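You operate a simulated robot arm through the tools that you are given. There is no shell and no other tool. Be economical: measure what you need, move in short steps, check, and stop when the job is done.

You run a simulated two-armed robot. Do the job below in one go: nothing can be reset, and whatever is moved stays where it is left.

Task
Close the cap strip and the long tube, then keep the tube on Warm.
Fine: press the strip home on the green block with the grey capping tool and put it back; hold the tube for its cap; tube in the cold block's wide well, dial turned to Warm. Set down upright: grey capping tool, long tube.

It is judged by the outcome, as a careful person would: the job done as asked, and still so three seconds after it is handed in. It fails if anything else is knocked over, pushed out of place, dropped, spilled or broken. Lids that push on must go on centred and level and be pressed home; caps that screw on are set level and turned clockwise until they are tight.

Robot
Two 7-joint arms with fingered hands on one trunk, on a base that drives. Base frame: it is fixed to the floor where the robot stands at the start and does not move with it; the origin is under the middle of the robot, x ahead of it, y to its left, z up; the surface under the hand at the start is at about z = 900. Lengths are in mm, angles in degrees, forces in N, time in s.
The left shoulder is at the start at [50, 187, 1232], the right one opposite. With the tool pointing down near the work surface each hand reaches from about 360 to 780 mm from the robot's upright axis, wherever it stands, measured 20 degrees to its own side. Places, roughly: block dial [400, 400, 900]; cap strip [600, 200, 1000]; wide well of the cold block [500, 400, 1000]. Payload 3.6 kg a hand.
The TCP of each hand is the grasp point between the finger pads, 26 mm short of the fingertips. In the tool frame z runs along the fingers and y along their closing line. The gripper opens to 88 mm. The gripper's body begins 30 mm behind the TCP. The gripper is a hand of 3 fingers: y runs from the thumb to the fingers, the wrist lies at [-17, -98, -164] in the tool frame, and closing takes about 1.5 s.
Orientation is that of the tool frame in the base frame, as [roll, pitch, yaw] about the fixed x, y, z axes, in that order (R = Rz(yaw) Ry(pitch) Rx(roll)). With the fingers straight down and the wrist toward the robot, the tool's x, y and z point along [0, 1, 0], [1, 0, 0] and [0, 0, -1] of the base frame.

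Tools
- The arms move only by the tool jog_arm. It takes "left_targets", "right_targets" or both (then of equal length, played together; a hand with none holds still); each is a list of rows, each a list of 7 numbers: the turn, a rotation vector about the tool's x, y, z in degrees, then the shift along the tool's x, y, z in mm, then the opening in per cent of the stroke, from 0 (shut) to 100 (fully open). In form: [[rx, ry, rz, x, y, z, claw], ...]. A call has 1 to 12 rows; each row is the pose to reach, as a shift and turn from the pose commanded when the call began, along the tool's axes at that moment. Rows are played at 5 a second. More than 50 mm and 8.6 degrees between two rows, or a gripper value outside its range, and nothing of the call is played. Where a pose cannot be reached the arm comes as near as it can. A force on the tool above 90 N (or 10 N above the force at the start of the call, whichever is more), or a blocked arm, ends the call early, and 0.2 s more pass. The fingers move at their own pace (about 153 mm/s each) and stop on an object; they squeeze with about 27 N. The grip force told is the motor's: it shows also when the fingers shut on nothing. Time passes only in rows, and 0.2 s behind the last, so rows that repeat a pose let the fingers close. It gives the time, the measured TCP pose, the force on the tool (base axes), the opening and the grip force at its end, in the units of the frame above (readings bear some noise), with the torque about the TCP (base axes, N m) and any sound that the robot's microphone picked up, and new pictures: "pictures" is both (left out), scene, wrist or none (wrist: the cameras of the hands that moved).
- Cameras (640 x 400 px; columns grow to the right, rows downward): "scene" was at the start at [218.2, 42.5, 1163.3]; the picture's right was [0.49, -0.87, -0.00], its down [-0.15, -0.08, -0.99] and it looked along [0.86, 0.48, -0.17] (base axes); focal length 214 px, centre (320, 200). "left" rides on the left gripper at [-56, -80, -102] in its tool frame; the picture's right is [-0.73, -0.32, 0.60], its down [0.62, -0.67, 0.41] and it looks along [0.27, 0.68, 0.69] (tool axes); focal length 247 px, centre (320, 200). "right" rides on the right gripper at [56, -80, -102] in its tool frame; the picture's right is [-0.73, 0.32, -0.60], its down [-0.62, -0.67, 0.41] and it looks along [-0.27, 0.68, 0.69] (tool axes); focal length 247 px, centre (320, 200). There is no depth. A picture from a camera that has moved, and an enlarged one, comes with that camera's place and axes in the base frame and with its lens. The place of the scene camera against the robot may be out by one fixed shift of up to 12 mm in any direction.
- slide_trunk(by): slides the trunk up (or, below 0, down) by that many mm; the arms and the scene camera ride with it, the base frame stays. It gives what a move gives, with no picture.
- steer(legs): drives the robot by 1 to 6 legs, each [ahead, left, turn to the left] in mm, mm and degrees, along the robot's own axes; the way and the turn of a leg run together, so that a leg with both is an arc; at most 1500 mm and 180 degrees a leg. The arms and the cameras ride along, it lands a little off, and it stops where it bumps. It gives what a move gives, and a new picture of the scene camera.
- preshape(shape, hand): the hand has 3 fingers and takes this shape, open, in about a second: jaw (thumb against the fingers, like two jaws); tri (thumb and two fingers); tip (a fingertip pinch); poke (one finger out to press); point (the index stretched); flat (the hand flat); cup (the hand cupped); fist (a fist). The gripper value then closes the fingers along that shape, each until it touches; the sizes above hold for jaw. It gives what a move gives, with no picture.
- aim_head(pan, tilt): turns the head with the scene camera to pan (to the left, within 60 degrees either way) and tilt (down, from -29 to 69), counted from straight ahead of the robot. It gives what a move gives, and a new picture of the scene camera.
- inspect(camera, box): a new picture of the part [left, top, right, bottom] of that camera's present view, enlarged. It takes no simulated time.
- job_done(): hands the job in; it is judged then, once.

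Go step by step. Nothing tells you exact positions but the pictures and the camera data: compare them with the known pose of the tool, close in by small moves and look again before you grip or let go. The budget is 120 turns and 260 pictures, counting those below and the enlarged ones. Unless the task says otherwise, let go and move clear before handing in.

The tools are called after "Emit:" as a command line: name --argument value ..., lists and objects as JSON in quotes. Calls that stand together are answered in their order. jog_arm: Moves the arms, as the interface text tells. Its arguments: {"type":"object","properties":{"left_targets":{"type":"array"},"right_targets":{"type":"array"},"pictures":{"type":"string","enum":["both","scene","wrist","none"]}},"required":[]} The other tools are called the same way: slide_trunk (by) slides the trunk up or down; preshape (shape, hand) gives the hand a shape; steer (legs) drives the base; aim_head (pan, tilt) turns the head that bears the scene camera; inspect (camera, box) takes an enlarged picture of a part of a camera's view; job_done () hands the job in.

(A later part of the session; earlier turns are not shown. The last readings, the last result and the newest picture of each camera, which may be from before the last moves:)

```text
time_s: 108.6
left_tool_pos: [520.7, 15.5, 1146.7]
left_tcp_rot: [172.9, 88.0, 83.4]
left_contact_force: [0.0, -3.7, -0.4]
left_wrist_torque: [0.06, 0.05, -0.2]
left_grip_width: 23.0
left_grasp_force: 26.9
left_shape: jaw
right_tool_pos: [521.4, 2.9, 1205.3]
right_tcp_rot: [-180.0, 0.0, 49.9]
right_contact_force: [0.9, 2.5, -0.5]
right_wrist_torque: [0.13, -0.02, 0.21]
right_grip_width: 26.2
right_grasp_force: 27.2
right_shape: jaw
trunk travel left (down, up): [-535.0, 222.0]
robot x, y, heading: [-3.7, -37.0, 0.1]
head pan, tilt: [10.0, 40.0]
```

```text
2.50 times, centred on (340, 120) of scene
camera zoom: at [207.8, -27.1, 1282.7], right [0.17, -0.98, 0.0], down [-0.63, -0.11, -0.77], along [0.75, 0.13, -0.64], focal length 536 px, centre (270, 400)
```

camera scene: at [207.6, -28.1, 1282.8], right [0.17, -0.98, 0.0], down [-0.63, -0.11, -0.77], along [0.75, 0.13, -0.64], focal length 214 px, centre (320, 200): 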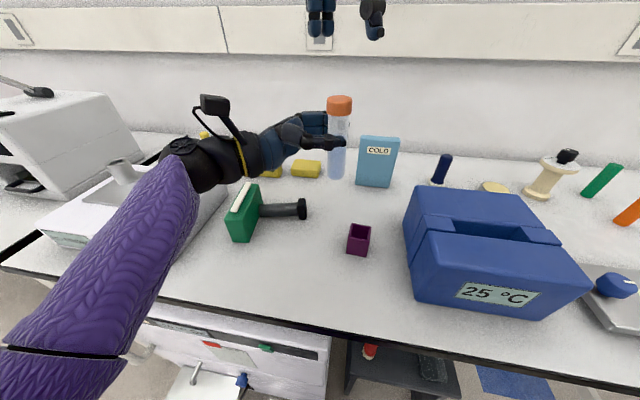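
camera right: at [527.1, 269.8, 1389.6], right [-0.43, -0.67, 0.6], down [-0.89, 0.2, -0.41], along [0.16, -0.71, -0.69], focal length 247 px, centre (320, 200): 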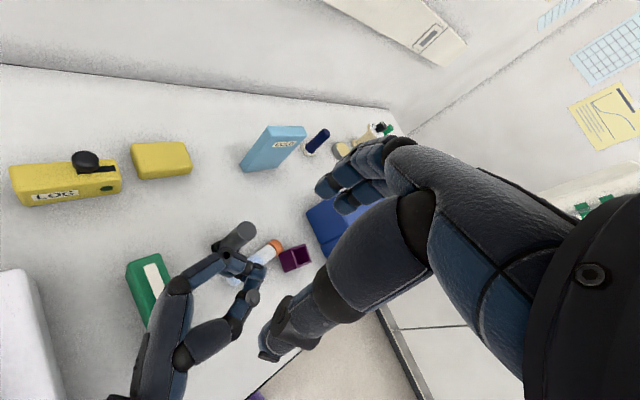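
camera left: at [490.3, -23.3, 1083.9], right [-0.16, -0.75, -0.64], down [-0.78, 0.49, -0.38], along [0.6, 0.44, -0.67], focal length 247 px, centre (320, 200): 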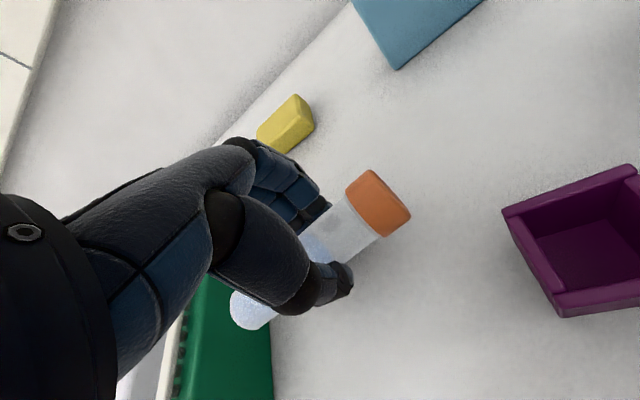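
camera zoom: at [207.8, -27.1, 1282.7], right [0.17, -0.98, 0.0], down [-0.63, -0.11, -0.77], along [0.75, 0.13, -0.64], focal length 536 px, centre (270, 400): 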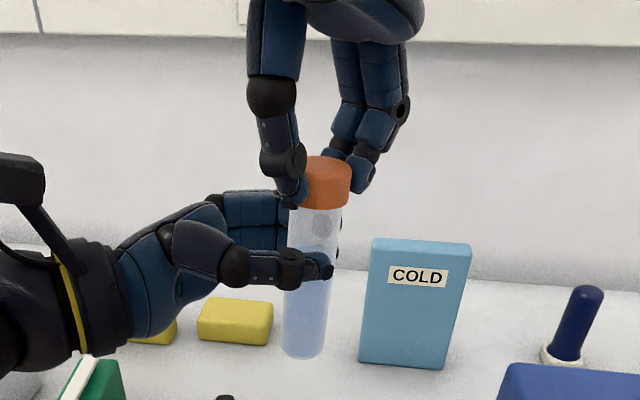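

Torque is building (0.2 N·m): it is becoming tight. One more cycle to finish it.

Emit:
jog_arm --right_targets '[[0, 0, 0, 0, 0, 0, 35], [0, 0, 0, 0, 0, 0, 60], [0, 0, 0, 0, 0, 0, 60], [0, 0, -8.5, 0, 0, 0, 60], [0, 0, -17, 0, 0, 0, 60], [0, 0, -25.5, 0, 0, 0, 60], [0, 0, -34, 0, 0, 0, 60], [0, 0, -42.5, 0, 0, 0, 60], [0, 0, -51, 0, 0, 0.5, 60], [0, 0, -59.5, 0, 0, 1, 60], [0, 0, -68, 0, 0, 1, 60], [0, 0, -76.5, 0, 0, 1, 60]]' --pictures "none"

Emit:
jog_arm --right_targets '[[0, 0, 0, 0, 0, 0, 0], [0, 0, 0, 0, 0, 0, 0], [0, 0, 0, 0, 0, 0, 0], [0, 0, 8.5, 0, 0, 0.1, 0], [0, 0, 17, 0, 0, 0.2, 0], [0, 0, 25.5, 0, 0, 0.3, 0], [0, 0, 34, 0, 0, 0.4, 0], [0, 0, 42.5, 0, 0, 0.5, 0], [0, 0, 51, 0, 0, 0.5, 0], [0, 0, 59.5, 0, 0, 0.5, 0]]' --pictures "none"

Emit:
inspect --camera "scene" --box '[280, 40, 400, 200]'

Emit:
inspect --camera "left" --box '[180, 60, 480, 320]'

```text
time_s: 111.2
left_tool_pos: [520.6, 15.0, 1146.7]
left_tcp_rot: [170.4, 88.0, 81.0]
left_contact_force: [-0.4, 0.0, -0.4]
left_wrist_torque: [0.03, 0.02, 0.01]
left_grip_width: 22.4
left_grasp_force: 27.1
left_shape: jaw
right_tool_pos: [522.0, 2.3, 1203.9]
right_tcp_rot: [179.8, 0.0, 126.6]
right_contact_force: [-0.8, -0.6, 1.0]
right_wrist_torque: [0.0, 0.0, -0.02]
right_grip_width: 52.5
right_grasp_force: 0.0
right_shape: jaw
trunk travel left (down, up): [-535.0, 222.0]
robot x, y, heading: [-0.1, -43.7, 0.0]
head pan, tilt: [10.0, 40.0]
```

```text
time_s: 113.4
left_tool_pos: [520.7, 16.9, 1147.1]
left_tcp_rot: [169.8, 88.1, 80.0]
left_contact_force: [-9.6, -3.5, 4.2]
left_wrist_torque: [-0.06, -0.12, -0.65]
left_grip_width: 22.7
left_grasp_force: 27.0
left_shape: jaw
right_tool_pos: [521.6, 2.0, 1203.1]
right_tcp_rot: [179.8, 0.0, 66.9]
right_contact_force: [9.6, 3.6, -4.6]
right_wrist_torque: [0.17, -0.39, 0.55]
right_grip_width: 23.8
right_grasp_force: 26.8
right_shape: jaw
trunk travel left (down, up): [-535.0, 222.0]
robot x, y, heading: [-3.9, -38.5, 0.0]
head pan, tilt: [10.0, 40.0]
```

```text
2.50 times, centred on (340, 120) of scene
camera zoom: at [207.8, -27.1, 1282.7], right [0.17, -0.98, 0.0], down [-0.63, -0.11, -0.77], along [0.75, 0.13, -0.64], focal length 536 px, centre (270, 400)
```

zoom: 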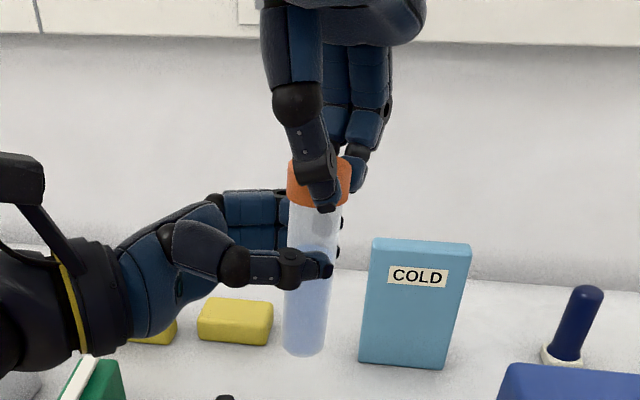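

```text
1.54 times, centred on (330, 190) of left
camera zoom: at [438.0, 115.9, 1206.2], right [-0.32, -0.63, 0.71], down [-0.66, -0.39, -0.64], along [0.68, -0.67, -0.29], focal length 380 px, centre (305, 215)
```

zoom: 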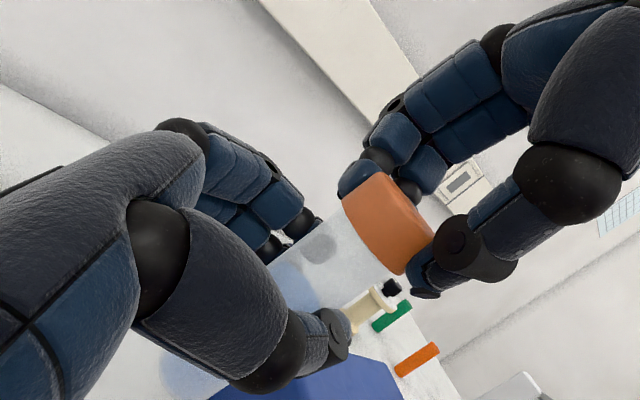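

The cap is tight (0.6 N·m resisting, both hands level). The right hand now holds the tube by its cap; I open the left hand and withdraw it to the left.

Emit:
jog_arm --left_targets '[[0, 0, 0, 0, 0, 0, 30], [0, 0, 0, 0, 0, 0, 50], [0, 0, 0, 0, 0, 0, 75], [0, 0, 0, 0, 0, 0, 100], [0, 0, 0, 0, 0, 0, 100], [0, 0, 0, 0, 0, -30, 100], [0, 0, 0, 0, 0, -60, 100]]' --pictures "none"

Emit:
inspect --camera "scene" --box '[240, 20, 440, 220]'

Emit:
inspect --camera "left" --box '[0, 0, 640, 400]'

```text
time_s: 115.0
left_tool_pos: [516.5, 61.1, 1149.7]
left_tcp_rot: [-23.1, 89.5, -113.4]
left_contact_force: [0.3, -0.2, -0.1]
left_wrist_torque: [-0.01, 0.03, 0.02]
left_grip_width: 87.8
left_grasp_force: 0.0
left_shape: jaw
right_tool_pos: [520.8, 3.8, 1202.2]
right_tcp_rot: [180.0, 0.0, 67.0]
right_contact_force: [1.0, 0.6, -0.4]
right_wrist_torque: [0.02, -0.02, -0.01]
right_grip_width: 24.5
right_grasp_force: 26.9
right_shape: jaw
trunk travel left (down, up): [-535.0, 222.0]
robot x, y, heading: [0.2, -40.2, -0.0]
head pan, tilt: [10.0, 40.0]
```

```text
2.00 times, centred on (340, 120) of scene
camera zoom: at [208.1, -26.5, 1282.7], right [0.17, -0.98, 0.0], down [-0.63, -0.11, -0.77], along [0.75, 0.13, -0.64], focal length 429 px, centre (280, 360)
```

zoom: 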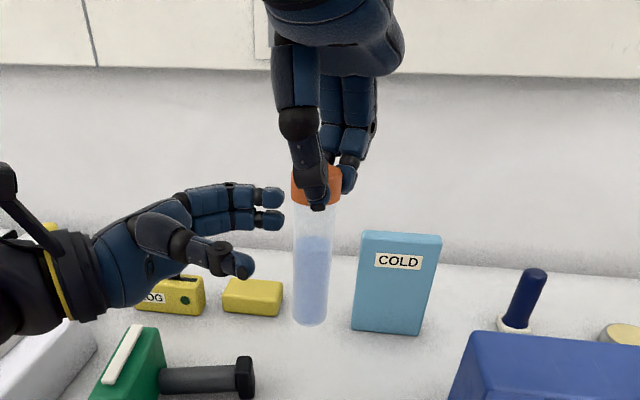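

```text
1.00 times, centred on (320, 200) of left (not enlarged: the box is as wide or as high as the picture)
camera zoom: at [435.5, 164.0, 1205.6], right [-0.32, -0.59, 0.74], down [-0.67, -0.41, -0.62], along [0.67, -0.69, -0.26], focal length 247 px, centre (320, 200)
```

zoom: 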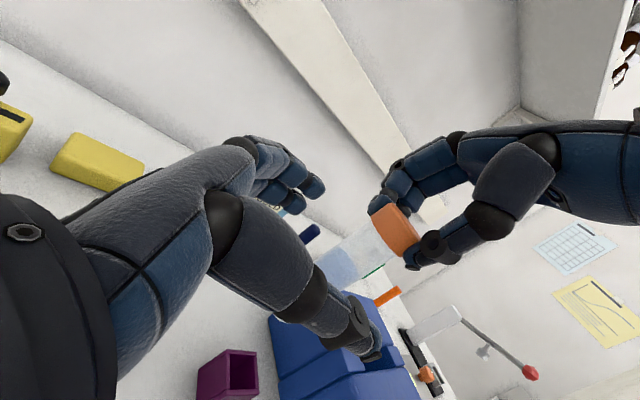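

The tube hangs straight from its tight cap. I park the left hand high and to the left, then drive to the cold block.

Emit:
jog_arm --left_targets '[[0, 7.5, 0, -17, -6, -10, 100], [0, 15, 0, -34, -12, -20, 100], [0, 22.5, 0, -51, -18, -30, 100], [0, 30, 0, -68, -24, -40, 100], [0, 37.5, 0, -85, -30, -50, 100], [0, 45, 0, -102, -36, -60, 100], [0, 52.5, 0, -119, -42, -70, 100], [0, 60, 0, -136, -48, -80, 100], [0, 67.5, 0, -153, -54, -90, 100], [0, 75, 0, -170, -60, -100, 100], [0, 82.5, 0, -187, -66, -110, 100], [0, 90, 0, -204, -72, -120, 100]]' --pictures "none"

Emit:
jog_arm --right_targets '[[0, 0, 0, 0, 0, -10, 0], [0, 0, 0, 0, 0, -25, 0], [0, 0, 0, 0, 0, -40, 0], [0, 0, 0, 0, 0, -55, 0], [0, 0, 0, 0, 0, -70, 0]]' --pictures "none"

Emit:
aim_head --pan 40 --tilt 40

```text
time_s: 117.6
left_tool_pos: [444.5, 183.4, 1353.4]
left_tcp_rot: [-179.9, 0.2, 89.9]
left_contact_force: [0.2, 0.1, -0.2]
left_wrist_torque: [-0.01, 0.0, -0.02]
left_grip_width: 87.6
left_grasp_force: 0.0
left_shape: jaw
right_tool_pos: [520.5, 1.9, 1202.2]
right_tcp_rot: [180.0, 0.0, 67.0]
right_contact_force: [0.3, 0.8, -0.4]
right_wrist_torque: [-0.04, 0.0, 0.04]
right_grip_width: 24.3
right_grasp_force: 26.5
right_shape: jaw
trunk travel left (down, up): [-535.0, 222.0]
robot x, y, heading: [1.2, -40.3, -0.0]
head pan, tilt: [10.0, 40.0]
```

```text
time_s: 118.8
left_tool_pos: [445.0, 182.0, 1353.7]
left_tcp_rot: [-179.8, 0.3, 89.8]
left_contact_force: [0.8, -0.2, 0.5]
left_wrist_torque: [0.0, 0.01, 0.01]
left_grip_width: 87.9
left_grasp_force: 0.1
left_shape: jaw
right_tool_pos: [521.5, 2.2, 1272.3]
right_tcp_rot: [-179.9, 0.0, 67.0]
right_contact_force: [-0.4, 1.0, -0.3]
right_wrist_torque: [-0.01, -0.04, -0.01]
right_grip_width: 24.3
right_grasp_force: 26.6
right_shape: jaw
trunk travel left (down, up): [-535.0, 222.0]
robot x, y, heading: [2.0, -41.9, -0.0]
head pan, tilt: [10.0, 40.0]
```

```text
time_s: 119.8
left_tool_pos: [445.6, 180.9, 1353.8]
left_tcp_rot: [-179.8, 0.3, 89.8]
left_contact_force: [0.9, 0.1, 0.2]
left_wrist_torque: [0.03, -0.01, 0.01]
left_grip_width: 87.5
left_grasp_force: 0.1
left_shape: jaw
right_tool_pos: [522.5, 2.0, 1272.0]
right_tcp_rot: [-180.0, -0.1, 67.0]
right_contact_force: [-0.2, 0.3, 0.3]
right_wrist_torque: [-0.03, -0.04, 0.02]
right_grip_width: 24.4
right_grasp_force: 27.6
right_shape: jaw
trunk travel left (down, up): [-535.0, 222.0]
robot x, y, heading: [1.2, -40.1, -0.0]
head pan, tilt: [40.0, 40.0]
camera scene: at [189.3, 12.4, 1282.7], right [0.64, -0.77, 0.0], down [-0.49, -0.41, -0.77], along [0.59, 0.49, -0.64], focal length 214 px, centre (320, 200)
```

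scene: 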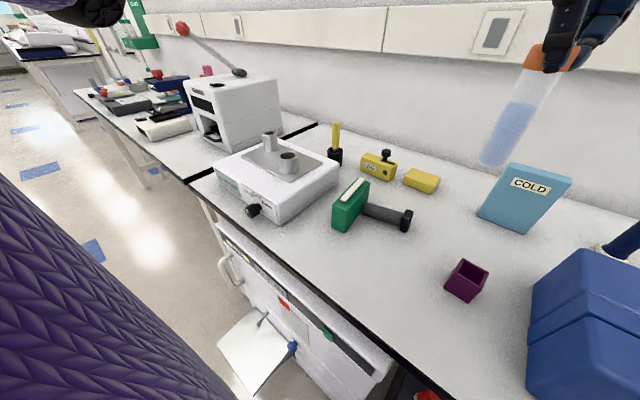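

Emit:
steer --legs '[[0, 185, 0], [0, 185, 0]]'

Emit:
aim_head --pan 10 --tilt 42

Emit:
inspect --camera "right" --box '[0, 0, 640, 400]'

Emit:
inspect --camera "left" --box '[0, 0, 640, 400]'

```text
time_s: 122.0
left_tool_pos: [450.0, 302.2, 1353.9]
left_tcp_rot: [-179.8, 0.3, 81.3]
left_contact_force: [1.0, 0.5, -0.6]
left_wrist_torque: [-0.03, -0.02, 0.0]
left_grip_width: 87.8
left_grasp_force: 0.0
left_shape: jaw
right_tool_pos: [499.1, 114.1, 1273.5]
right_tcp_rot: [179.9, -0.1, 58.4]
right_contact_force: [-0.1, 0.5, -0.3]
right_wrist_torque: [0.01, -0.01, 0.0]
right_grip_width: 24.5
right_grasp_force: 27.2
right_shape: jaw
trunk travel left (down, up): [-535.0, 222.0]
robot x, y, heading: [-21.3, 154.3, -8.3]
head pan, tilt: [40.0, 40.0]
stopped in leg 2: the robot was blocked; the commanded pose is now the measured one
camera scene: at [171.9, 171.3, 1283.0], right [0.52, -0.85, 0.0], down [-0.55, -0.34, -0.77], along [0.65, 0.4, -0.64], focal length 214 px, centre (320, 200)
```

scene: 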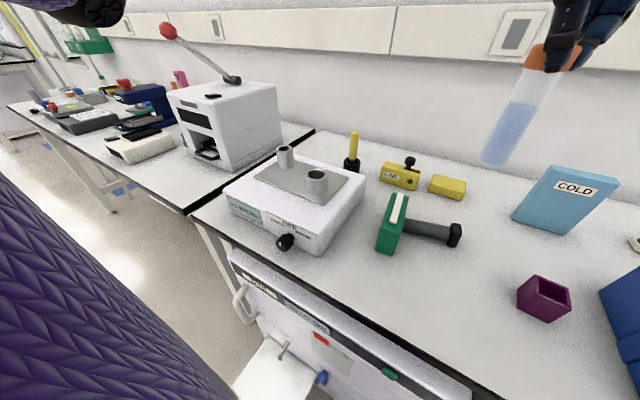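

```text
time_s: 123.0
left_tool_pos: [451.1, 302.5, 1353.7]
left_tcp_rot: [-179.8, 0.3, 81.3]
left_contact_force: [0.4, 0.1, -0.4]
left_wrist_torque: [0.0, -0.01, 0.0]
left_grip_width: 87.7
left_grasp_force: 0.0
left_shape: jaw
right_tool_pos: [500.6, 113.9, 1273.8]
right_tcp_rot: [-180.0, 0.0, 58.5]
right_contact_force: [-0.3, 0.2, -0.2]
right_wrist_torque: [0.01, 0.02, -0.04]
right_grip_width: 24.6
right_grasp_force: 27.4
right_shape: jaw
trunk travel left (down, up): [-535.0, 222.0]
robot x, y, heading: [-18.8, 154.4, -8.7]
head pan, tilt: [10.0, 42.0]
camera scene: at [184.1, 129.4, 1279.8], right [0.03, -1.0, 0.0], down [-0.67, -0.02, -0.74], along [0.74, 0.02, -0.67], focal length 214 px, centre (320, 200)
```

scene: 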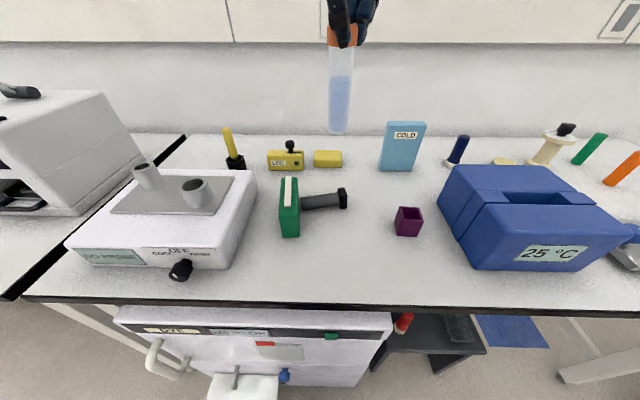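

```text
1.00 times, centred on (320, 200) of right (not enlarged: the box is as wide or as high as the picture)
camera zoom: at [461.5, 203.2, 1376.0], right [-0.11, -0.79, 0.6], down [-0.89, -0.18, -0.41], along [0.44, -0.58, -0.69], focal length 247 px, centre (320, 200)
```

zoom: 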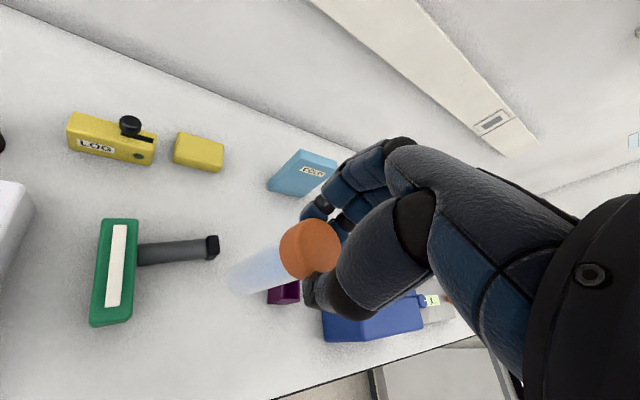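

```text
1.00 times, centred on (320, 200) of left (not enlarged: the box is as wide or as high as the picture)
camera zoom: at [362.7, 259.3, 1456.9], right [-0.43, -0.68, -0.59], down [-0.56, 0.72, -0.41], along [0.71, 0.16, -0.69], focal length 247 px, centre (320, 200)
```

zoom: 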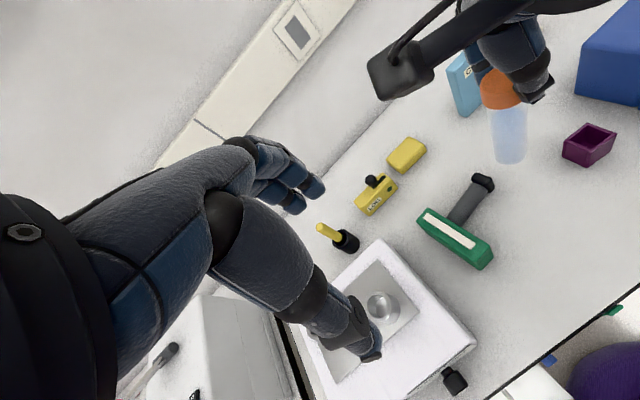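

The base bumped something under the bench (an open flap), at y≈154. I back off a little and turn left, so the well lies in front of the right arm.

Emit:
steer --legs '[[-90, 0, 0], [0, 0, 45]]'

Emit:
inspect --camera "right" --box '[0, 0, 640, 400]'

```text
time_s: 126.1
left_tool_pos: [118.9, 604.8, 1353.0]
left_tcp_rot: [-179.9, 0.3, 125.9]
left_contact_force: [0.6, -0.4, -0.5]
left_wrist_torque: [0.01, -0.03, -0.04]
left_grip_width: 87.8
left_grasp_force: 0.0
left_shape: jaw
right_tool_pos: [284.2, 504.3, 1272.8]
right_tcp_rot: [-180.0, 0.0, 103.1]
right_contact_force: [0.2, -0.1, -0.7]
right_wrist_torque: [0.02, 0.04, 0.0]
right_grip_width: 24.6
right_grasp_force: 27.4
right_shape: jaw
trunk travel left (down, up): [-535.0, 222.0]
robot x, y, heading: [-112.1, 165.4, 36.3]
head pan, tilt: [10.0, 42.0]
camera scene: at [45.3, 300.1, 1279.8], right [0.72, -0.69, 0.0], down [-0.46, -0.48, -0.74], along [0.52, 0.54, -0.67], focal length 214 px, centre (320, 200)
```

scene: 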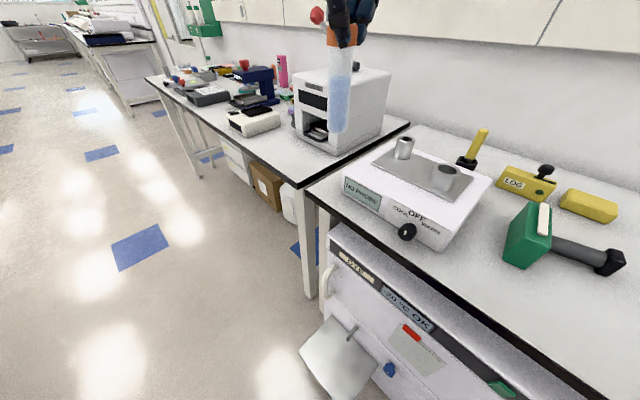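

```text
1.00 times, centred on (320, 200) of right (not enlarged: the box is as wide or as high as the picture)
camera zoom: at [195.5, 541.2, 1375.9], right [0.48, -0.64, 0.6], down [-0.51, -0.76, -0.41], along [0.72, -0.11, -0.69], focal length 247 px, centre (320, 200)
```

zoom: 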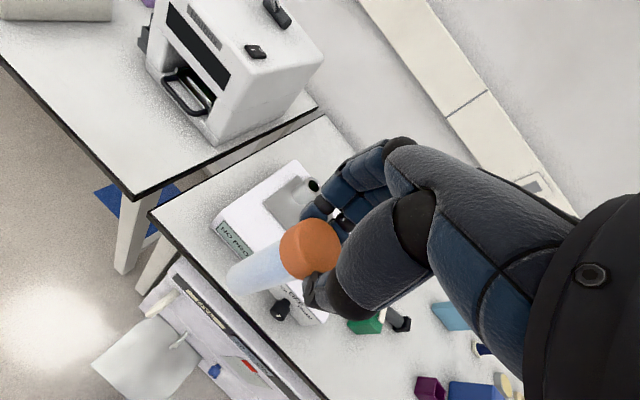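

The wide well is near (520,392). I carry the tube above it with the right hand.

Emit:
jog_arm --right_targets '[[0, 0, 0, -23, 29, 0, 0], [0, 0, 0, -47, 58, 0, 0], [0, 0, 0, -70, 87, 0, 0], [0, 0, 0, -94, 117, 0, 0], [0, 0, 0, -118, 147, 0, 0], [0, 0, 0, -142, 176, 0, 0], [0, 0, 0, -166, 206, 0, 0], [0, 0, 0, -166, 206, 0, 0]]'

Emit:
inspect --camera "left" --box '[0, 0, 640, 400]'

Emit:
inspect --camera "right" --box '[80, 120, 400, 380]'

```text
time_s: 127.9
left_tool_pos: [118.3, 605.1, 1354.2]
left_tcp_rot: [-179.9, 0.3, 126.0]
left_contact_force: [0.3, 0.0, -0.3]
left_wrist_torque: [-0.03, -0.03, 0.02]
left_grip_width: 87.7
left_grasp_force: 0.0
left_shape: jaw
right_tool_pos: [524.0, 389.7, 1273.3]
right_tcp_rot: [179.9, 0.0, 103.1]
right_contact_force: [0.2, -1.0, -0.9]
right_wrist_torque: [0.0, 0.01, 0.01]
right_grip_width: 24.2
right_grasp_force: 26.4
right_shape: jaw
trunk travel left (down, up): [-535.0, 222.0]
robot x, y, heading: [-113.2, 160.8, 36.2]
head pan, tilt: [10.0, 42.0]
camera scene: at [45.0, 300.3, 1279.8], right [0.72, -0.69, 0.0], down [-0.46, -0.48, -0.74], along [0.52, 0.54, -0.67], focal length 214 px, centre (320, 200)
camera right: at [433.5, 426.3, 1376.1], right [0.48, -0.64, 0.6], down [-0.51, -0.76, -0.41], along [0.72, -0.11, -0.69], focal length 247 px, centre (320, 200)
```

scene: 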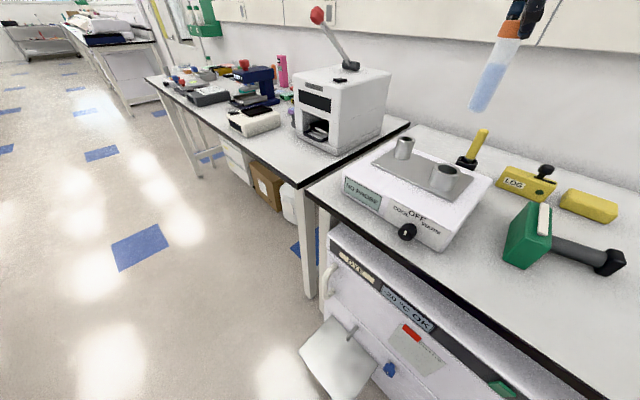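
right: 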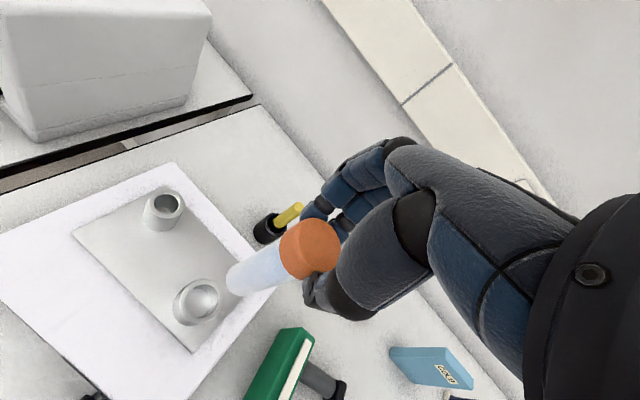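

```text
1.00 times, centred on (320, 200) of left (not enlarged: the box is as wide or as high as the picture)
camera zoom: at [85.7, 513.5, 1456.7], right [0.17, -0.79, -0.59], down [-0.9, 0.11, -0.41], along [0.39, 0.61, -0.69], focal length 247 px, centre (320, 200)
```

zoom: 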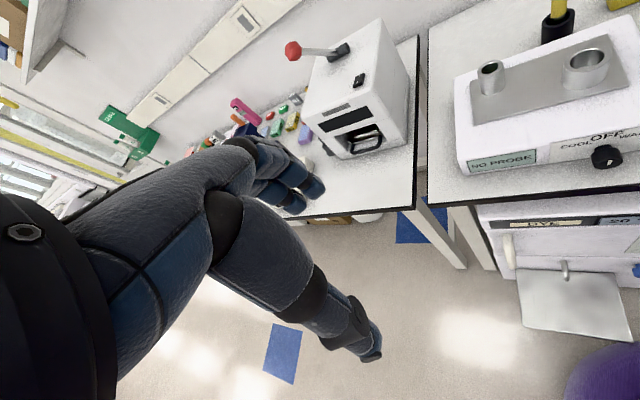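

```text
1.54 times, centred on (240, 250) of right
camera zoom: at [433.5, 426.3, 1376.1], right [0.48, -0.64, 0.6], down [-0.51, -0.76, -0.41], along [0.72, -0.11, -0.69], focal length 380 px, centre (443, 123)
```

zoom: 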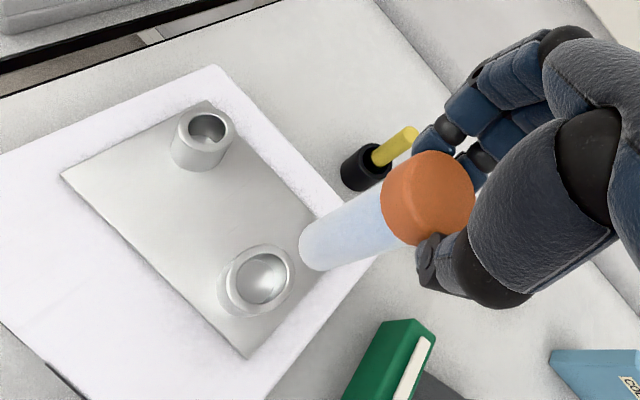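

Well rim centre ≈ (521,391.5), rim z≈1011. I shift a little and lower so the tube's bottom is just above the rim, then compare.

Emit:
jog_arm --right_targets '[[0, 0, 0, 0, -2.5, 20, 0], [0, 0, 0, 0, -2.5, 50, 0], [0, 0, 0, 0, -2.5, 80, 0], [0, 0, 0, 0, -2.5, 105, 0], [0, 0, 0, 0, -2.5, 112, 0], [0, 0, 0, 0, -2.5, 112, 0]]' --pictures "none"

Emit:
inspect --camera "right" --box '[160, 160, 380, 360]'

Emit:
inspect --camera "scene" --box '[380, 40, 540, 240]'

Emit:
inspect --camera "left" --box '[480, 0, 640, 180]'

```text
time_s: 129.3
left_tool_pos: [120.0, 605.5, 1353.8]
left_tcp_rot: [-179.9, 0.3, 125.9]
left_contact_force: [0.4, 0.1, -0.1]
left_wrist_torque: [-0.02, 0.03, 0.03]
left_grip_width: 87.9
left_grasp_force: 0.0
left_shape: jaw
right_tool_pos: [522.3, 389.7, 1160.2]
right_tcp_rot: [-179.9, 0.1, 103.2]
right_contact_force: [-0.3, 0.4, 0.0]
right_wrist_torque: [0.0, 0.03, -0.01]
right_grip_width: 24.3
right_grasp_force: 26.8
right_shape: jaw
trunk travel left (down, up): [-535.0, 222.0]
robot x, y, heading: [-112.4, 164.4, 36.2]
head pan, tilt: [10.0, 42.0]
```

```text
2.00 times, centred on (270, 260) of right
camera zoom: at [431.3, 425.2, 1263.5], right [0.48, -0.64, 0.6], down [-0.51, -0.76, -0.41], along [0.72, -0.11, -0.69], focal length 494 px, centre (420, 80)
```

zoom: 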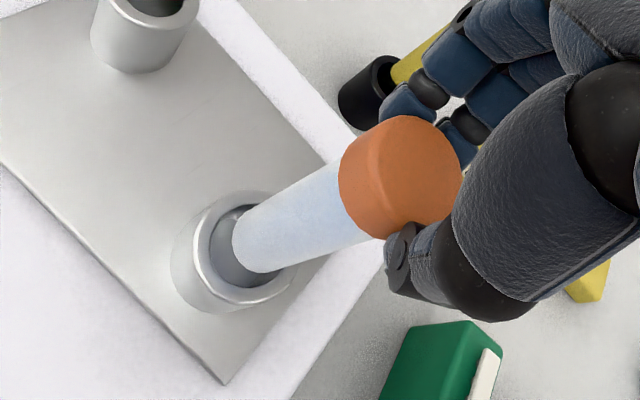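

```text
2.00 times, centred on (460, 140) of scene
camera zoom: at [45.5, 300.0, 1279.8], right [0.72, -0.69, 0.0], down [-0.46, -0.48, -0.74], along [0.52, 0.54, -0.67], focal length 429 px, centre (40, 320)
```

zoom: 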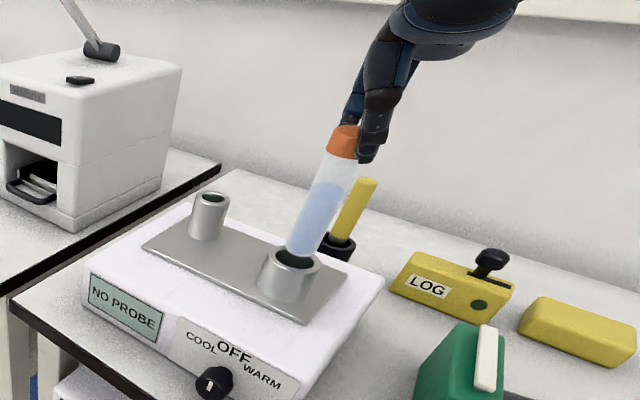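

```text
2.22 times, centred on (560, 90) of left
camera zoom: at [86.3, 513.1, 1456.7], right [0.17, -0.79, -0.59], down [-0.9, 0.11, -0.41], along [0.39, 0.61, -0.69], focal length 549 px, centre (-213, 444)
```

zoom: 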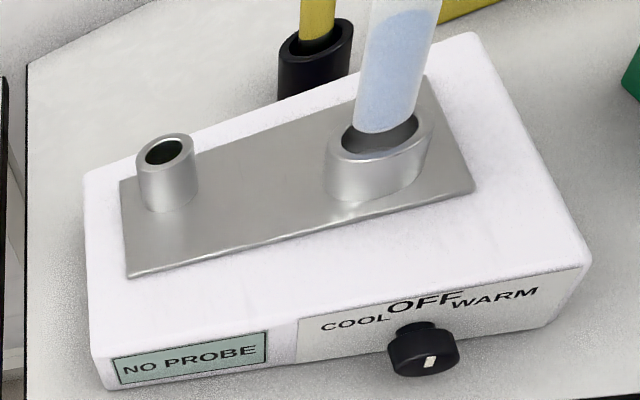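

The tube bottom is over the hole. I nudge 1 mm and lower gently, watching the force.

Emit:
jog_arm --right_targets '[[0, 0, 0, -1, 0, 3, 0], [0, 0, 0, -1, 0, 7, 0], [0, 0, 0, -1, 0, 11, 0], [0, 0, 0, -1, 0, 15, 0], [0, 0, 0, -1, 0, 19, 0], [0, 0, 0, -1, 0, 19, 0]]' --pictures "none"

Emit:
inspect --camera "right" --box '[160, 160, 380, 360]'

Emit:
inspect --camera "left" --box '[520, 0, 640, 120]'

```text
time_s: 130.7
left_tool_pos: [120.5, 604.4, 1353.0]
left_tcp_rot: [-179.8, 0.2, 125.9]
left_contact_force: [0.3, 0.6, 0.4]
left_wrist_torque: [-0.01, -0.01, 0.02]
left_grip_width: 88.0
left_grasp_force: 0.0
left_shape: jaw
right_tool_pos: [521.3, 388.5, 1141.6]
right_tcp_rot: [179.9, 0.0, 103.1]
right_contact_force: [0.2, -0.5, -0.6]
right_wrist_torque: [0.0, -0.02, 0.04]
right_grip_width: 24.2
right_grasp_force: 27.1
right_shape: jaw
trunk travel left (down, up): [-535.0, 222.0]
robot x, y, heading: [-109.7, 166.1, 36.3]
head pan, tilt: [10.0, 42.0]
```

```text
2.00 times, centred on (270, 260) of right
camera zoom: at [431.7, 424.5, 1244.6], right [0.48, -0.64, 0.6], down [-0.51, -0.76, -0.41], along [0.72, -0.11, -0.69], focal length 494 px, centre (420, 80)
```

zoom: 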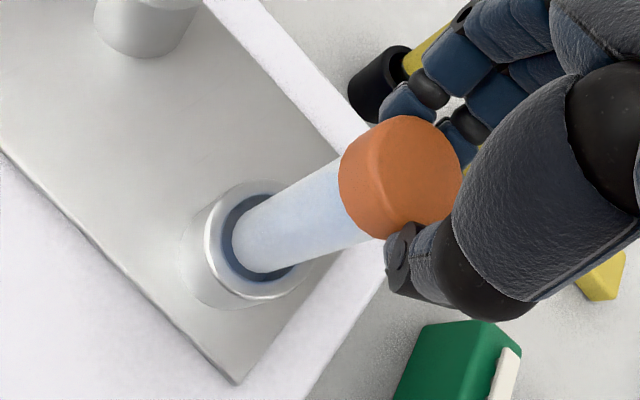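

```text
3.33 times, centred on (580, 60) of left
camera zoom: at [86.2, 513.0, 1456.7], right [0.17, -0.79, -0.59], down [-0.9, 0.11, -0.41], along [0.39, 0.61, -0.69], focal length 823 px, centre (-547, 667)
```

zoom: 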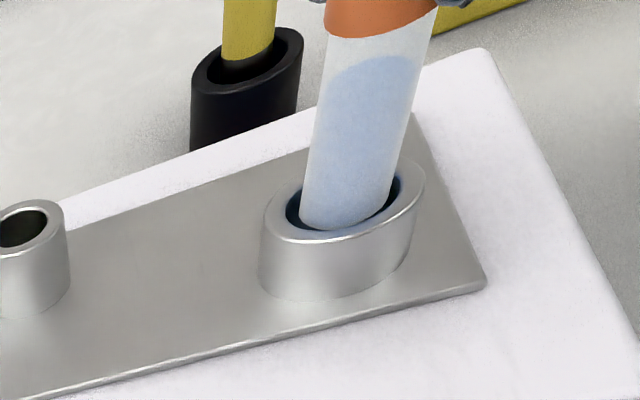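

It enters the well cleanly. I keep lowering until it bottoms.

Emit:
jog_arm --right_targets '[[0, 0, 0, 0, 0, 4, 0], [0, 0, 0, 0, 0, 8, 0], [0, 0, 0, 0, 0, 12, 0], [0, 0, 0, 0, 0, 16, 0], [0, 0, 0, 0, 0, 20, 0], [0, 0, 0, 0, 0, 24, 0]]' --pictures "none"

Emit:
inspect --camera "right" --box '[160, 160, 380, 360]'

```text
time_s: 132.1
left_tool_pos: [120.0, 604.8, 1353.5]
left_tcp_rot: [-179.9, 0.3, 125.8]
left_contact_force: [-0.3, 1.1, 0.8]
left_wrist_torque: [0.0, 0.03, 0.0]
left_grip_width: 87.8
left_grasp_force: 0.1
left_shape: jaw
right_tool_pos: [523.3, 388.7, 1117.9]
right_tcp_rot: [180.0, 0.0, 103.1]
right_contact_force: [0.2, 0.5, -0.8]
right_wrist_torque: [0.0, -0.01, -0.01]
right_grip_width: 24.6
right_grasp_force: 26.9
right_shape: jaw
trunk travel left (down, up): [-535.0, 222.0]
robot x, y, heading: [-105.9, 163.4, 36.2]
head pan, tilt: [10.0, 42.0]
```

```text
2.00 times, centred on (270, 260) of right
camera zoom: at [431.8, 424.6, 1220.7], right [0.48, -0.64, 0.6], down [-0.51, -0.76, -0.41], along [0.72, -0.11, -0.69], focal length 494 px, centre (420, 80)
```

zoom: 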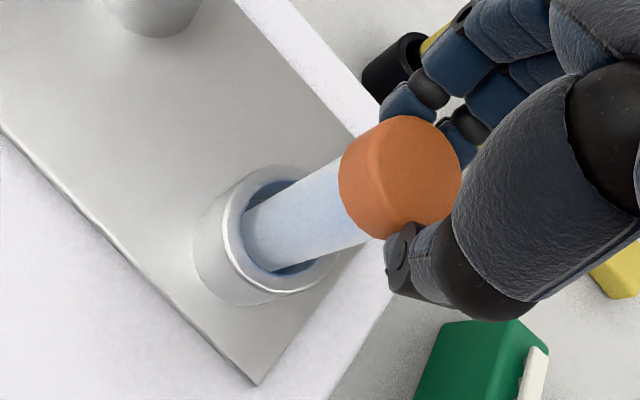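

Emit:
jog_arm --right_targets '[[0, 0, 0, 0, 2, 0, 0], [0, 0, 0, 0, 2, 5, 0], [0, 0, 0, 0, 2, 10, 0], [0, 0, 0, 0, 2, 14, 0], [0, 0, 0, 0, 2, 18, 0], [0, 0, 0, 0, 2, 21, 0], [0, 0, 0, 0, 2, 24, 0], [0, 0, 0, 0, 2, 24, 0]]' --pictures "none"

Emit:
inspect --camera "right" --box '[160, 160, 380, 360]'

Emit:
inspect --camera "scene" --box '[380, 40, 540, 240]'

```text
time_s: 133.9
left_tool_pos: [113.9, 603.0, 1355.7]
left_tcp_rot: [179.9, 0.4, 125.9]
left_contact_force: [0.6, 0.3, 0.6]
left_wrist_torque: [0.03, 0.01, -0.01]
left_grip_width: 87.8
left_grasp_force: 0.0
left_shape: jaw
right_tool_pos: [525.2, 391.6, 1110.3]
right_tcp_rot: [178.4, -0.7, 103.2]
right_contact_force: [5.5, -2.4, 56.3]
right_wrist_torque: [-0.21, -0.29, -0.08]
right_grip_width: 29.4
right_grasp_force: 26.8
right_shape: jaw
trunk travel left (down, up): [-535.0, 222.0]
robot x, y, heading: [-112.3, 165.5, 36.2]
head pan, tilt: [10.0, 42.0]
```

```text
2.00 times, centred on (270, 260) of right
camera zoom: at [432.8, 425.7, 1212.4], right [0.46, -0.65, 0.6], down [-0.5, -0.75, -0.44], along [0.73, -0.09, -0.67], focal length 494 px, centre (420, 80)
```

zoom: 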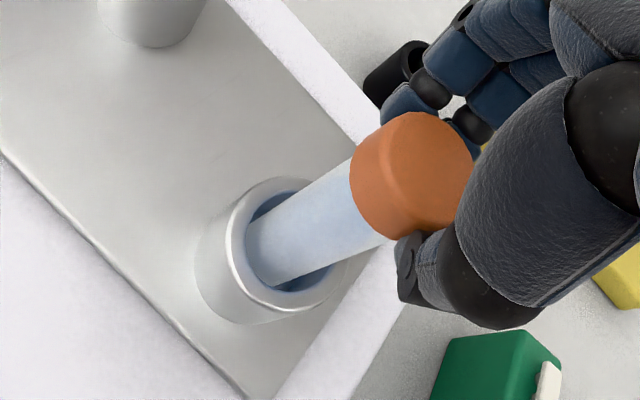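

```text
2.00 times, centred on (460, 140) of scene
camera zoom: at [40.6, 297.6, 1281.0], right [0.72, -0.69, 0.0], down [-0.46, -0.48, -0.75], along [0.52, 0.54, -0.67], focal length 429 px, centre (40, 320)
```

zoom: 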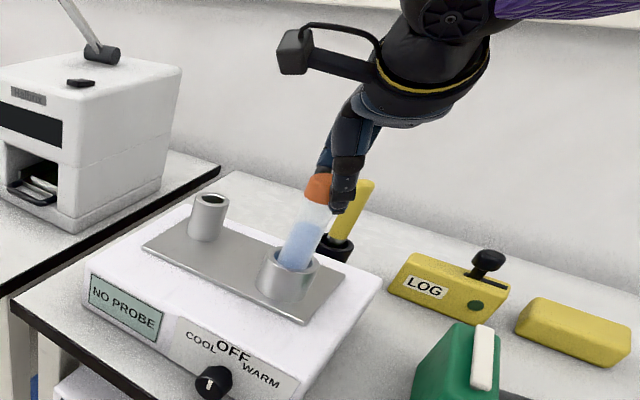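

It has bottomed (56 N). I ease the push off and then open the hand.

Emit:
jog_arm --right_targets '[[0, 0, 0, 0, 0, -8, 0], [0, 0, 0, 0, 0, -16, 0], [0, 0, 0, 0, 0, -18, 0], [0, 0, 0, 0, 0, -18, 0]]' --pictures "none"

Emit:
inspect --camera "right" --box '[160, 160, 380, 360]'

```text
time_s: 134.9
left_tool_pos: [118.1, 604.7, 1354.8]
left_tcp_rot: [-179.8, 0.3, 126.0]
left_contact_force: [-0.1, -0.2, 0.5]
left_wrist_torque: [-0.01, 0.01, 0.01]
left_grip_width: 87.8
left_grasp_force: 0.0
left_shape: jaw
right_tool_pos: [522.2, 389.3, 1113.4]
right_tcp_rot: [179.9, -0.1, 103.1]
right_contact_force: [4.6, 2.4, 17.5]
right_wrist_torque: [0.14, -0.31, 0.02]
right_grip_width: 27.6
right_grasp_force: 27.2
right_shape: jaw
trunk travel left (down, up): [-535.0, 222.0]
robot x, y, heading: [-114.9, 166.4, 36.4]
head pan, tilt: [10.0, 42.0]
```

```text
2.00 times, centred on (270, 260) of right
camera zoom: at [432.6, 425.0, 1216.3], right [0.48, -0.64, 0.6], down [-0.51, -0.76, -0.41], along [0.72, -0.11, -0.69], focal length 494 px, centre (420, 80)
```

zoom: 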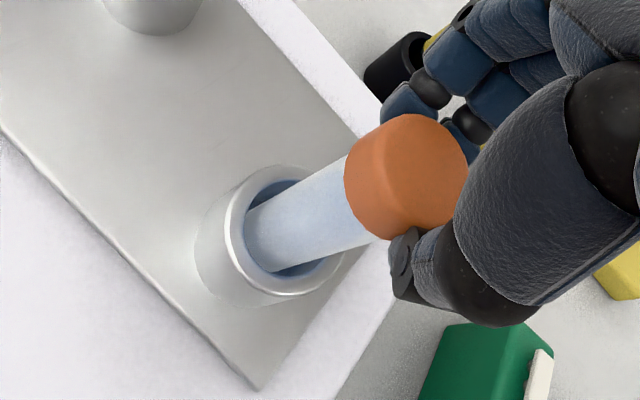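

Emit:
jog_arm --right_targets '[[0, 0, 0, 0, 0, -3, 0], [0, 0, 0, 0, 0, -4, 20], [0, 0, 0, 0, 0, -4, 45], [0, 0, 0, 0, 0, -4, 70], [0, 0, 0, 0, 0, -4, 100], [0, 0, 0, 0, 0, -4, 100], [0, 0, 0, 0, 0, -30, 100], [0, 0, 0, 0, 0, -70, 100], [0, 0, 0, 0, 0, -110, 100]]' --pictures "wrist"

Emit:
inspect --camera "scene" --box '[380, 60, 540, 240]'

Emit:
inspect --camera "left" --box '[480, 0, 640, 180]'

```text
time_s: 136.9
left_tool_pos: [118.9, 605.1, 1353.3]
left_tcp_rot: [-180.0, 0.3, 125.9]
left_contact_force: [0.0, 0.2, -0.3]
left_wrist_torque: [0.0, 0.01, -0.01]
left_grip_width: 87.7
left_grasp_force: 0.1
left_shape: jaw
right_tool_pos: [523.5, 388.8, 1221.7]
right_tcp_rot: [180.0, -0.1, 103.0]
right_contact_force: [-0.7, -0.1, 0.4]
right_wrist_torque: [-0.03, 0.0, 0.0]
right_grip_width: 87.6
right_grasp_force: 0.0
right_shape: jaw
trunk travel left (down, up): [-535.0, 222.0]
robot x, y, heading: [-113.8, 163.6, 36.1]
head pan, tilt: [10.0, 42.0]
camera right: at [433.0, 425.3, 1325.3], right [0.48, -0.64, 0.6], down [-0.51, -0.76, -0.41], along [0.72, -0.11, -0.69], focal length 247 px, centre (320, 200)
```

right: 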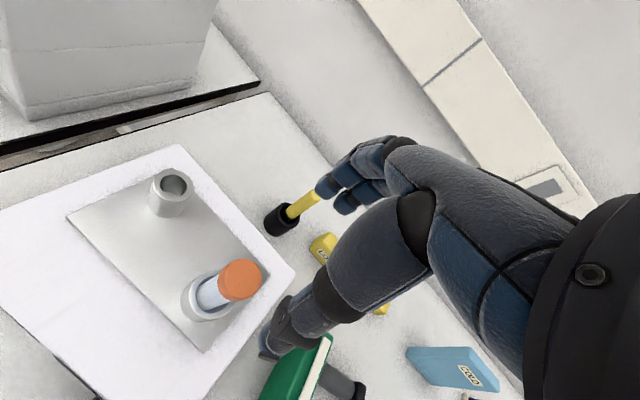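

```text
2.22 times, centred on (460, 150) of scene
camera zoom: at [45.0, 299.9, 1279.9], right [0.72, -0.69, 0.0], down [-0.46, -0.48, -0.74], along [0.52, 0.54, -0.67], focal length 477 px, centre (9, 311)
```

zoom: 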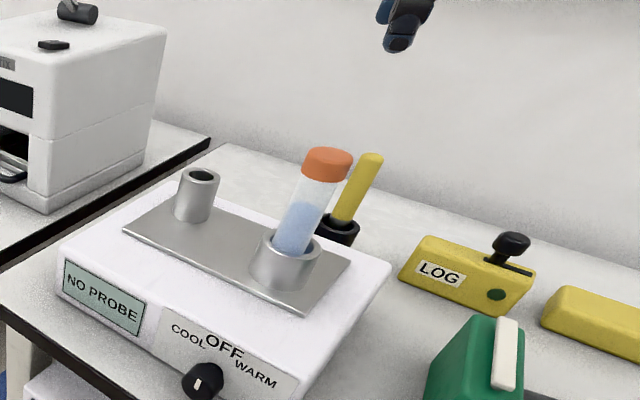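

```text
2.22 times, centred on (560, 90) of left
camera zoom: at [85.7, 513.0, 1456.9], right [0.17, -0.79, -0.59], down [-0.9, 0.11, -0.41], along [0.39, 0.61, -0.69], focal length 549 px, centre (-213, 444)
```

zoom: 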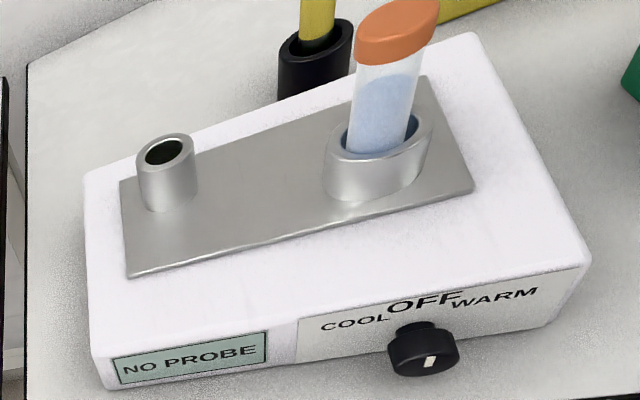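

The capped tube stands in the wide well. Next is the dial (knob near (385,385,930), OFF at top, WARM to its right): I'll grip it from above with the right hand and roll clockwise. First I move the right hand above it, turned so it closes along y.

Emit:
jog_arm --right_targets '[[0, 0, -8, 1, -14, 0, 100], [0, 0, -16, 3, -28, 0, 100], [0, 0, -24, 8, -42, 0, 100], [0, 0, -32, 12, -56, 0, 100], [0, 0, -40, 16, -70, 0, 100], [0, 0, -48, 20, -84, 0, 100], [0, 0, -56, 22, -98, 0, 100], [0, 0, -64, 25, -112, 0, 100], [0, 0, -72, 26, -125, 0, 100], [0, 0, -77, 26, -134, 0, 100], [0, 0, -77, 26, -134, 0, 100]]' --pictures "wrist"

Emit:
inspect --camera "left" --box '[520, 90, 640, 200]'

```text
time_s: 139.3
left_tool_pos: [120.2, 603.8, 1354.4]
left_tcp_rot: [-179.9, 0.1, 125.9]
left_contact_force: [-0.6, 0.1, 0.2]
left_wrist_torque: [0.01, 0.02, -0.01]
left_grip_width: 87.9
left_grasp_force: 0.0
left_shape: jaw
right_tool_pos: [398.5, 384.9, 1221.8]
right_tcp_rot: [-179.9, 0.0, 173.8]
right_contact_force: [-0.2, 1.1, -1.4]
right_wrist_torque: [0.02, -0.01, -0.01]
right_grip_width: 87.8
right_grasp_force: 0.1
right_shape: jaw
right hand out of reach, approached as far as the arm can: row 9, 10, 11
trunk travel left (down, up): [-535.0, 222.0]
robot x, y, heading: [-106.2, 162.7, 36.0]
head pan, tilt: [10.0, 42.0]
camera right: at [334.0, 310.9, 1324.6], right [0.76, 0.24, 0.6], down [0.55, -0.73, -0.41], along [0.34, 0.64, -0.69], focal length 247 px, centre (320, 200)
```

right: 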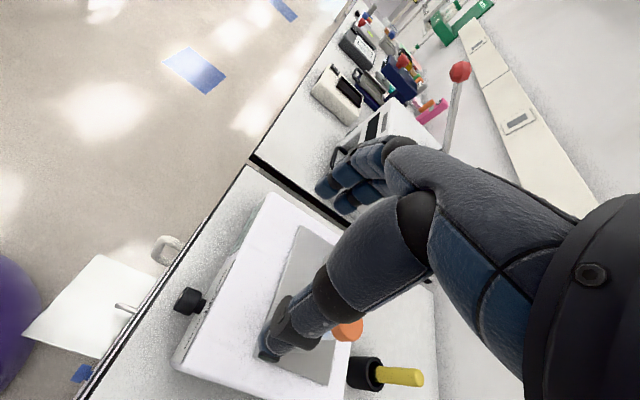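

```text
3.64 times, centred on (580, 145) of left
camera zoom: at [86.7, 512.9, 1456.7], right [0.17, -0.79, -0.59], down [-0.9, 0.11, -0.41], along [0.39, 0.61, -0.69], focal length 898 px, centre (-626, 400)
```

zoom: 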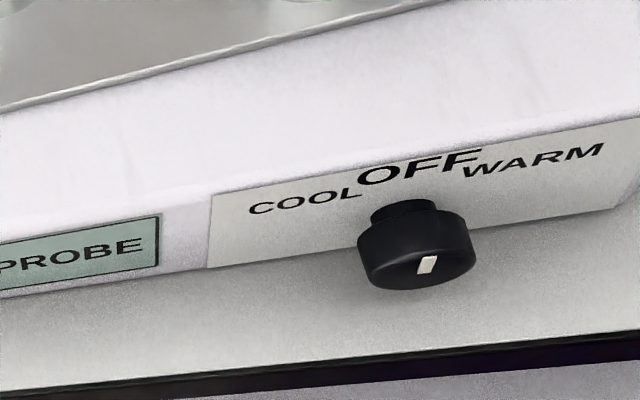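

The knob is at about (386,383,936), ~44 mm wide. The right wrist is near its yaw limit, so I turn the robot another 25° left.

Emit:
steer --legs '[[0, 0, 25]]'

```text
time_s: 141.0
left_tool_pos: [-88.2, 661.1, 1353.7]
left_tcp_rot: [-179.9, 0.3, 150.9]
left_contact_force: [0.1, -0.5, 0.0]
left_wrist_torque: [0.02, 0.0, 0.02]
left_grip_width: 87.7
left_grasp_force: 0.0
left_shape: jaw
right_tool_pos: [256.5, 579.4, 1220.7]
right_tcp_rot: [-179.9, 0.1, -161.2]
right_contact_force: [-0.3, -0.9, 0.3]
right_wrist_torque: [-0.03, 0.02, -0.03]
right_grip_width: 87.9
right_grasp_force: 0.0
right_shape: jaw
trunk travel left (down, up): [-535.0, 222.0]
robot x, y, heading: [-112.8, 165.2, 61.1]
head pan, tilt: [10.0, 42.0]
camera scene: at [-29.1, 357.2, 1279.8], right [0.95, -0.32, 0.0], down [-0.22, -0.63, -0.74], along [0.24, 0.7, -0.67], focal length 214 px, centre (320, 200)
```

scene: 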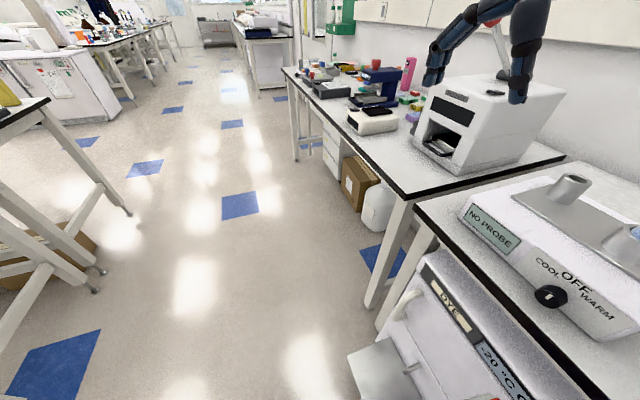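

Emit:
jog_arm --right_targets '[[0, 0, 2.4, -6.4, -28, 10, 100], [0, 0, 4.8, -12.8, -56, 25, 100], [0, 0, 7.2, -19.2, -84, 45, 100], [0, 0, 9.5, -25.5, -112, 65, 100], [0, 0, 12, -32, -140, 85, 100], [0, 0, 14.5, -38.2, -168, 110, 100], [0, 0, 17, -44.6, -197, 130, 100], [0, 0, 18.8, -51, -225, 150, 100], [0, 0, 18.8, -51, -225, 150, 100]]' --pictures "wrist"

Emit:
aim_head --pan -25 --tilt 35

```text
time_s: 143.0
left_tool_pos: [-88.3, 660.8, 1352.8]
left_tcp_rot: [-179.8, 0.3, 150.9]
left_contact_force: [-0.3, 0.2, -0.3]
left_wrist_torque: [0.01, 0.03, 0.0]
left_grip_width: 87.8
left_grasp_force: 0.1
left_shape: jaw
right_tool_pos: [377.7, 382.0, 1070.6]
right_tcp_rot: [179.9, 0.1, 179.9]
right_contact_force: [-0.9, 0.1, -0.4]
right_wrist_torque: [0.01, 0.01, 0.0]
right_grip_width: 87.8
right_grasp_force: 0.1
right_shape: jaw
trunk travel left (down, up): [-535.0, 222.0]
robot x, y, heading: [-112.2, 163.8, 61.1]
head pan, tilt: [10.0, 42.0]
camera right: at [322.3, 301.5, 1174.2], right [0.73, 0.32, 0.6], down [0.62, -0.66, -0.41], along [0.27, 0.68, -0.69], focal length 247 px, centre (320, 200)
```

right: 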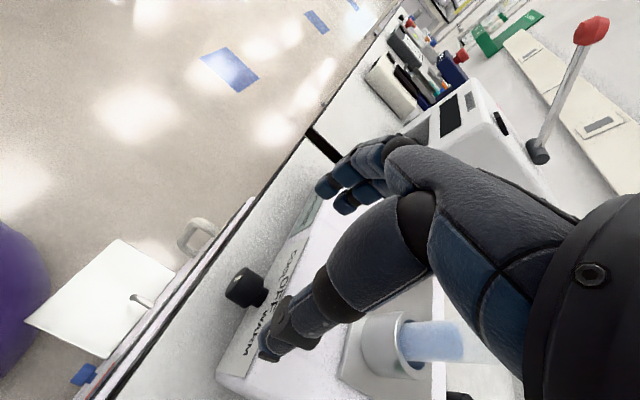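

```text
time_s: 144.0
left_tool_pos: [-88.7, 660.3, 1353.3]
left_tcp_rot: [-180.0, 0.3, 150.9]
left_contact_force: [-0.1, 0.5, 0.7]
left_wrist_torque: [-0.03, -0.01, 0.01]
left_grip_width: 87.6
left_grasp_force: 0.0
left_shape: jaw
right_tool_pos: [378.9, 382.4, 1071.4]
right_tcp_rot: [179.9, 0.1, -180.0]
right_contact_force: [-0.7, -0.3, -0.6]
right_wrist_torque: [0.0, 0.01, 0.01]
right_grip_width: 87.8
right_grasp_force: 0.1
right_shape: jaw
trunk travel left (down, up): [-535.0, 222.0]
robot x, y, heading: [-112.1, 162.5, 61.2]
head pan, tilt: [-25.0, 35.0]
camera scene: at [15.1, 329.9, 1290.3], right [0.59, -0.81, 0.0], down [-0.46, -0.34, -0.82], along [0.66, 0.48, -0.57], focal length 214 px, centre (320, 200)
```

scene: 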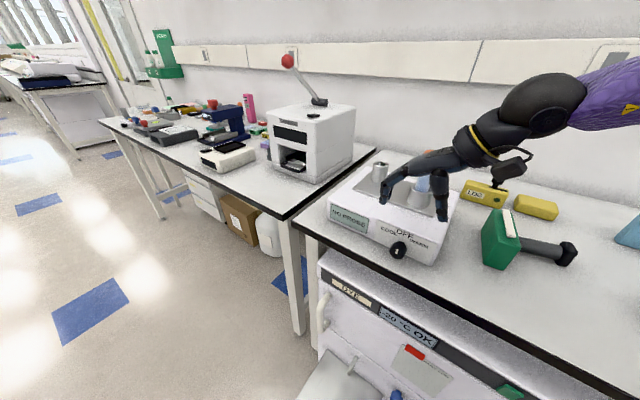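

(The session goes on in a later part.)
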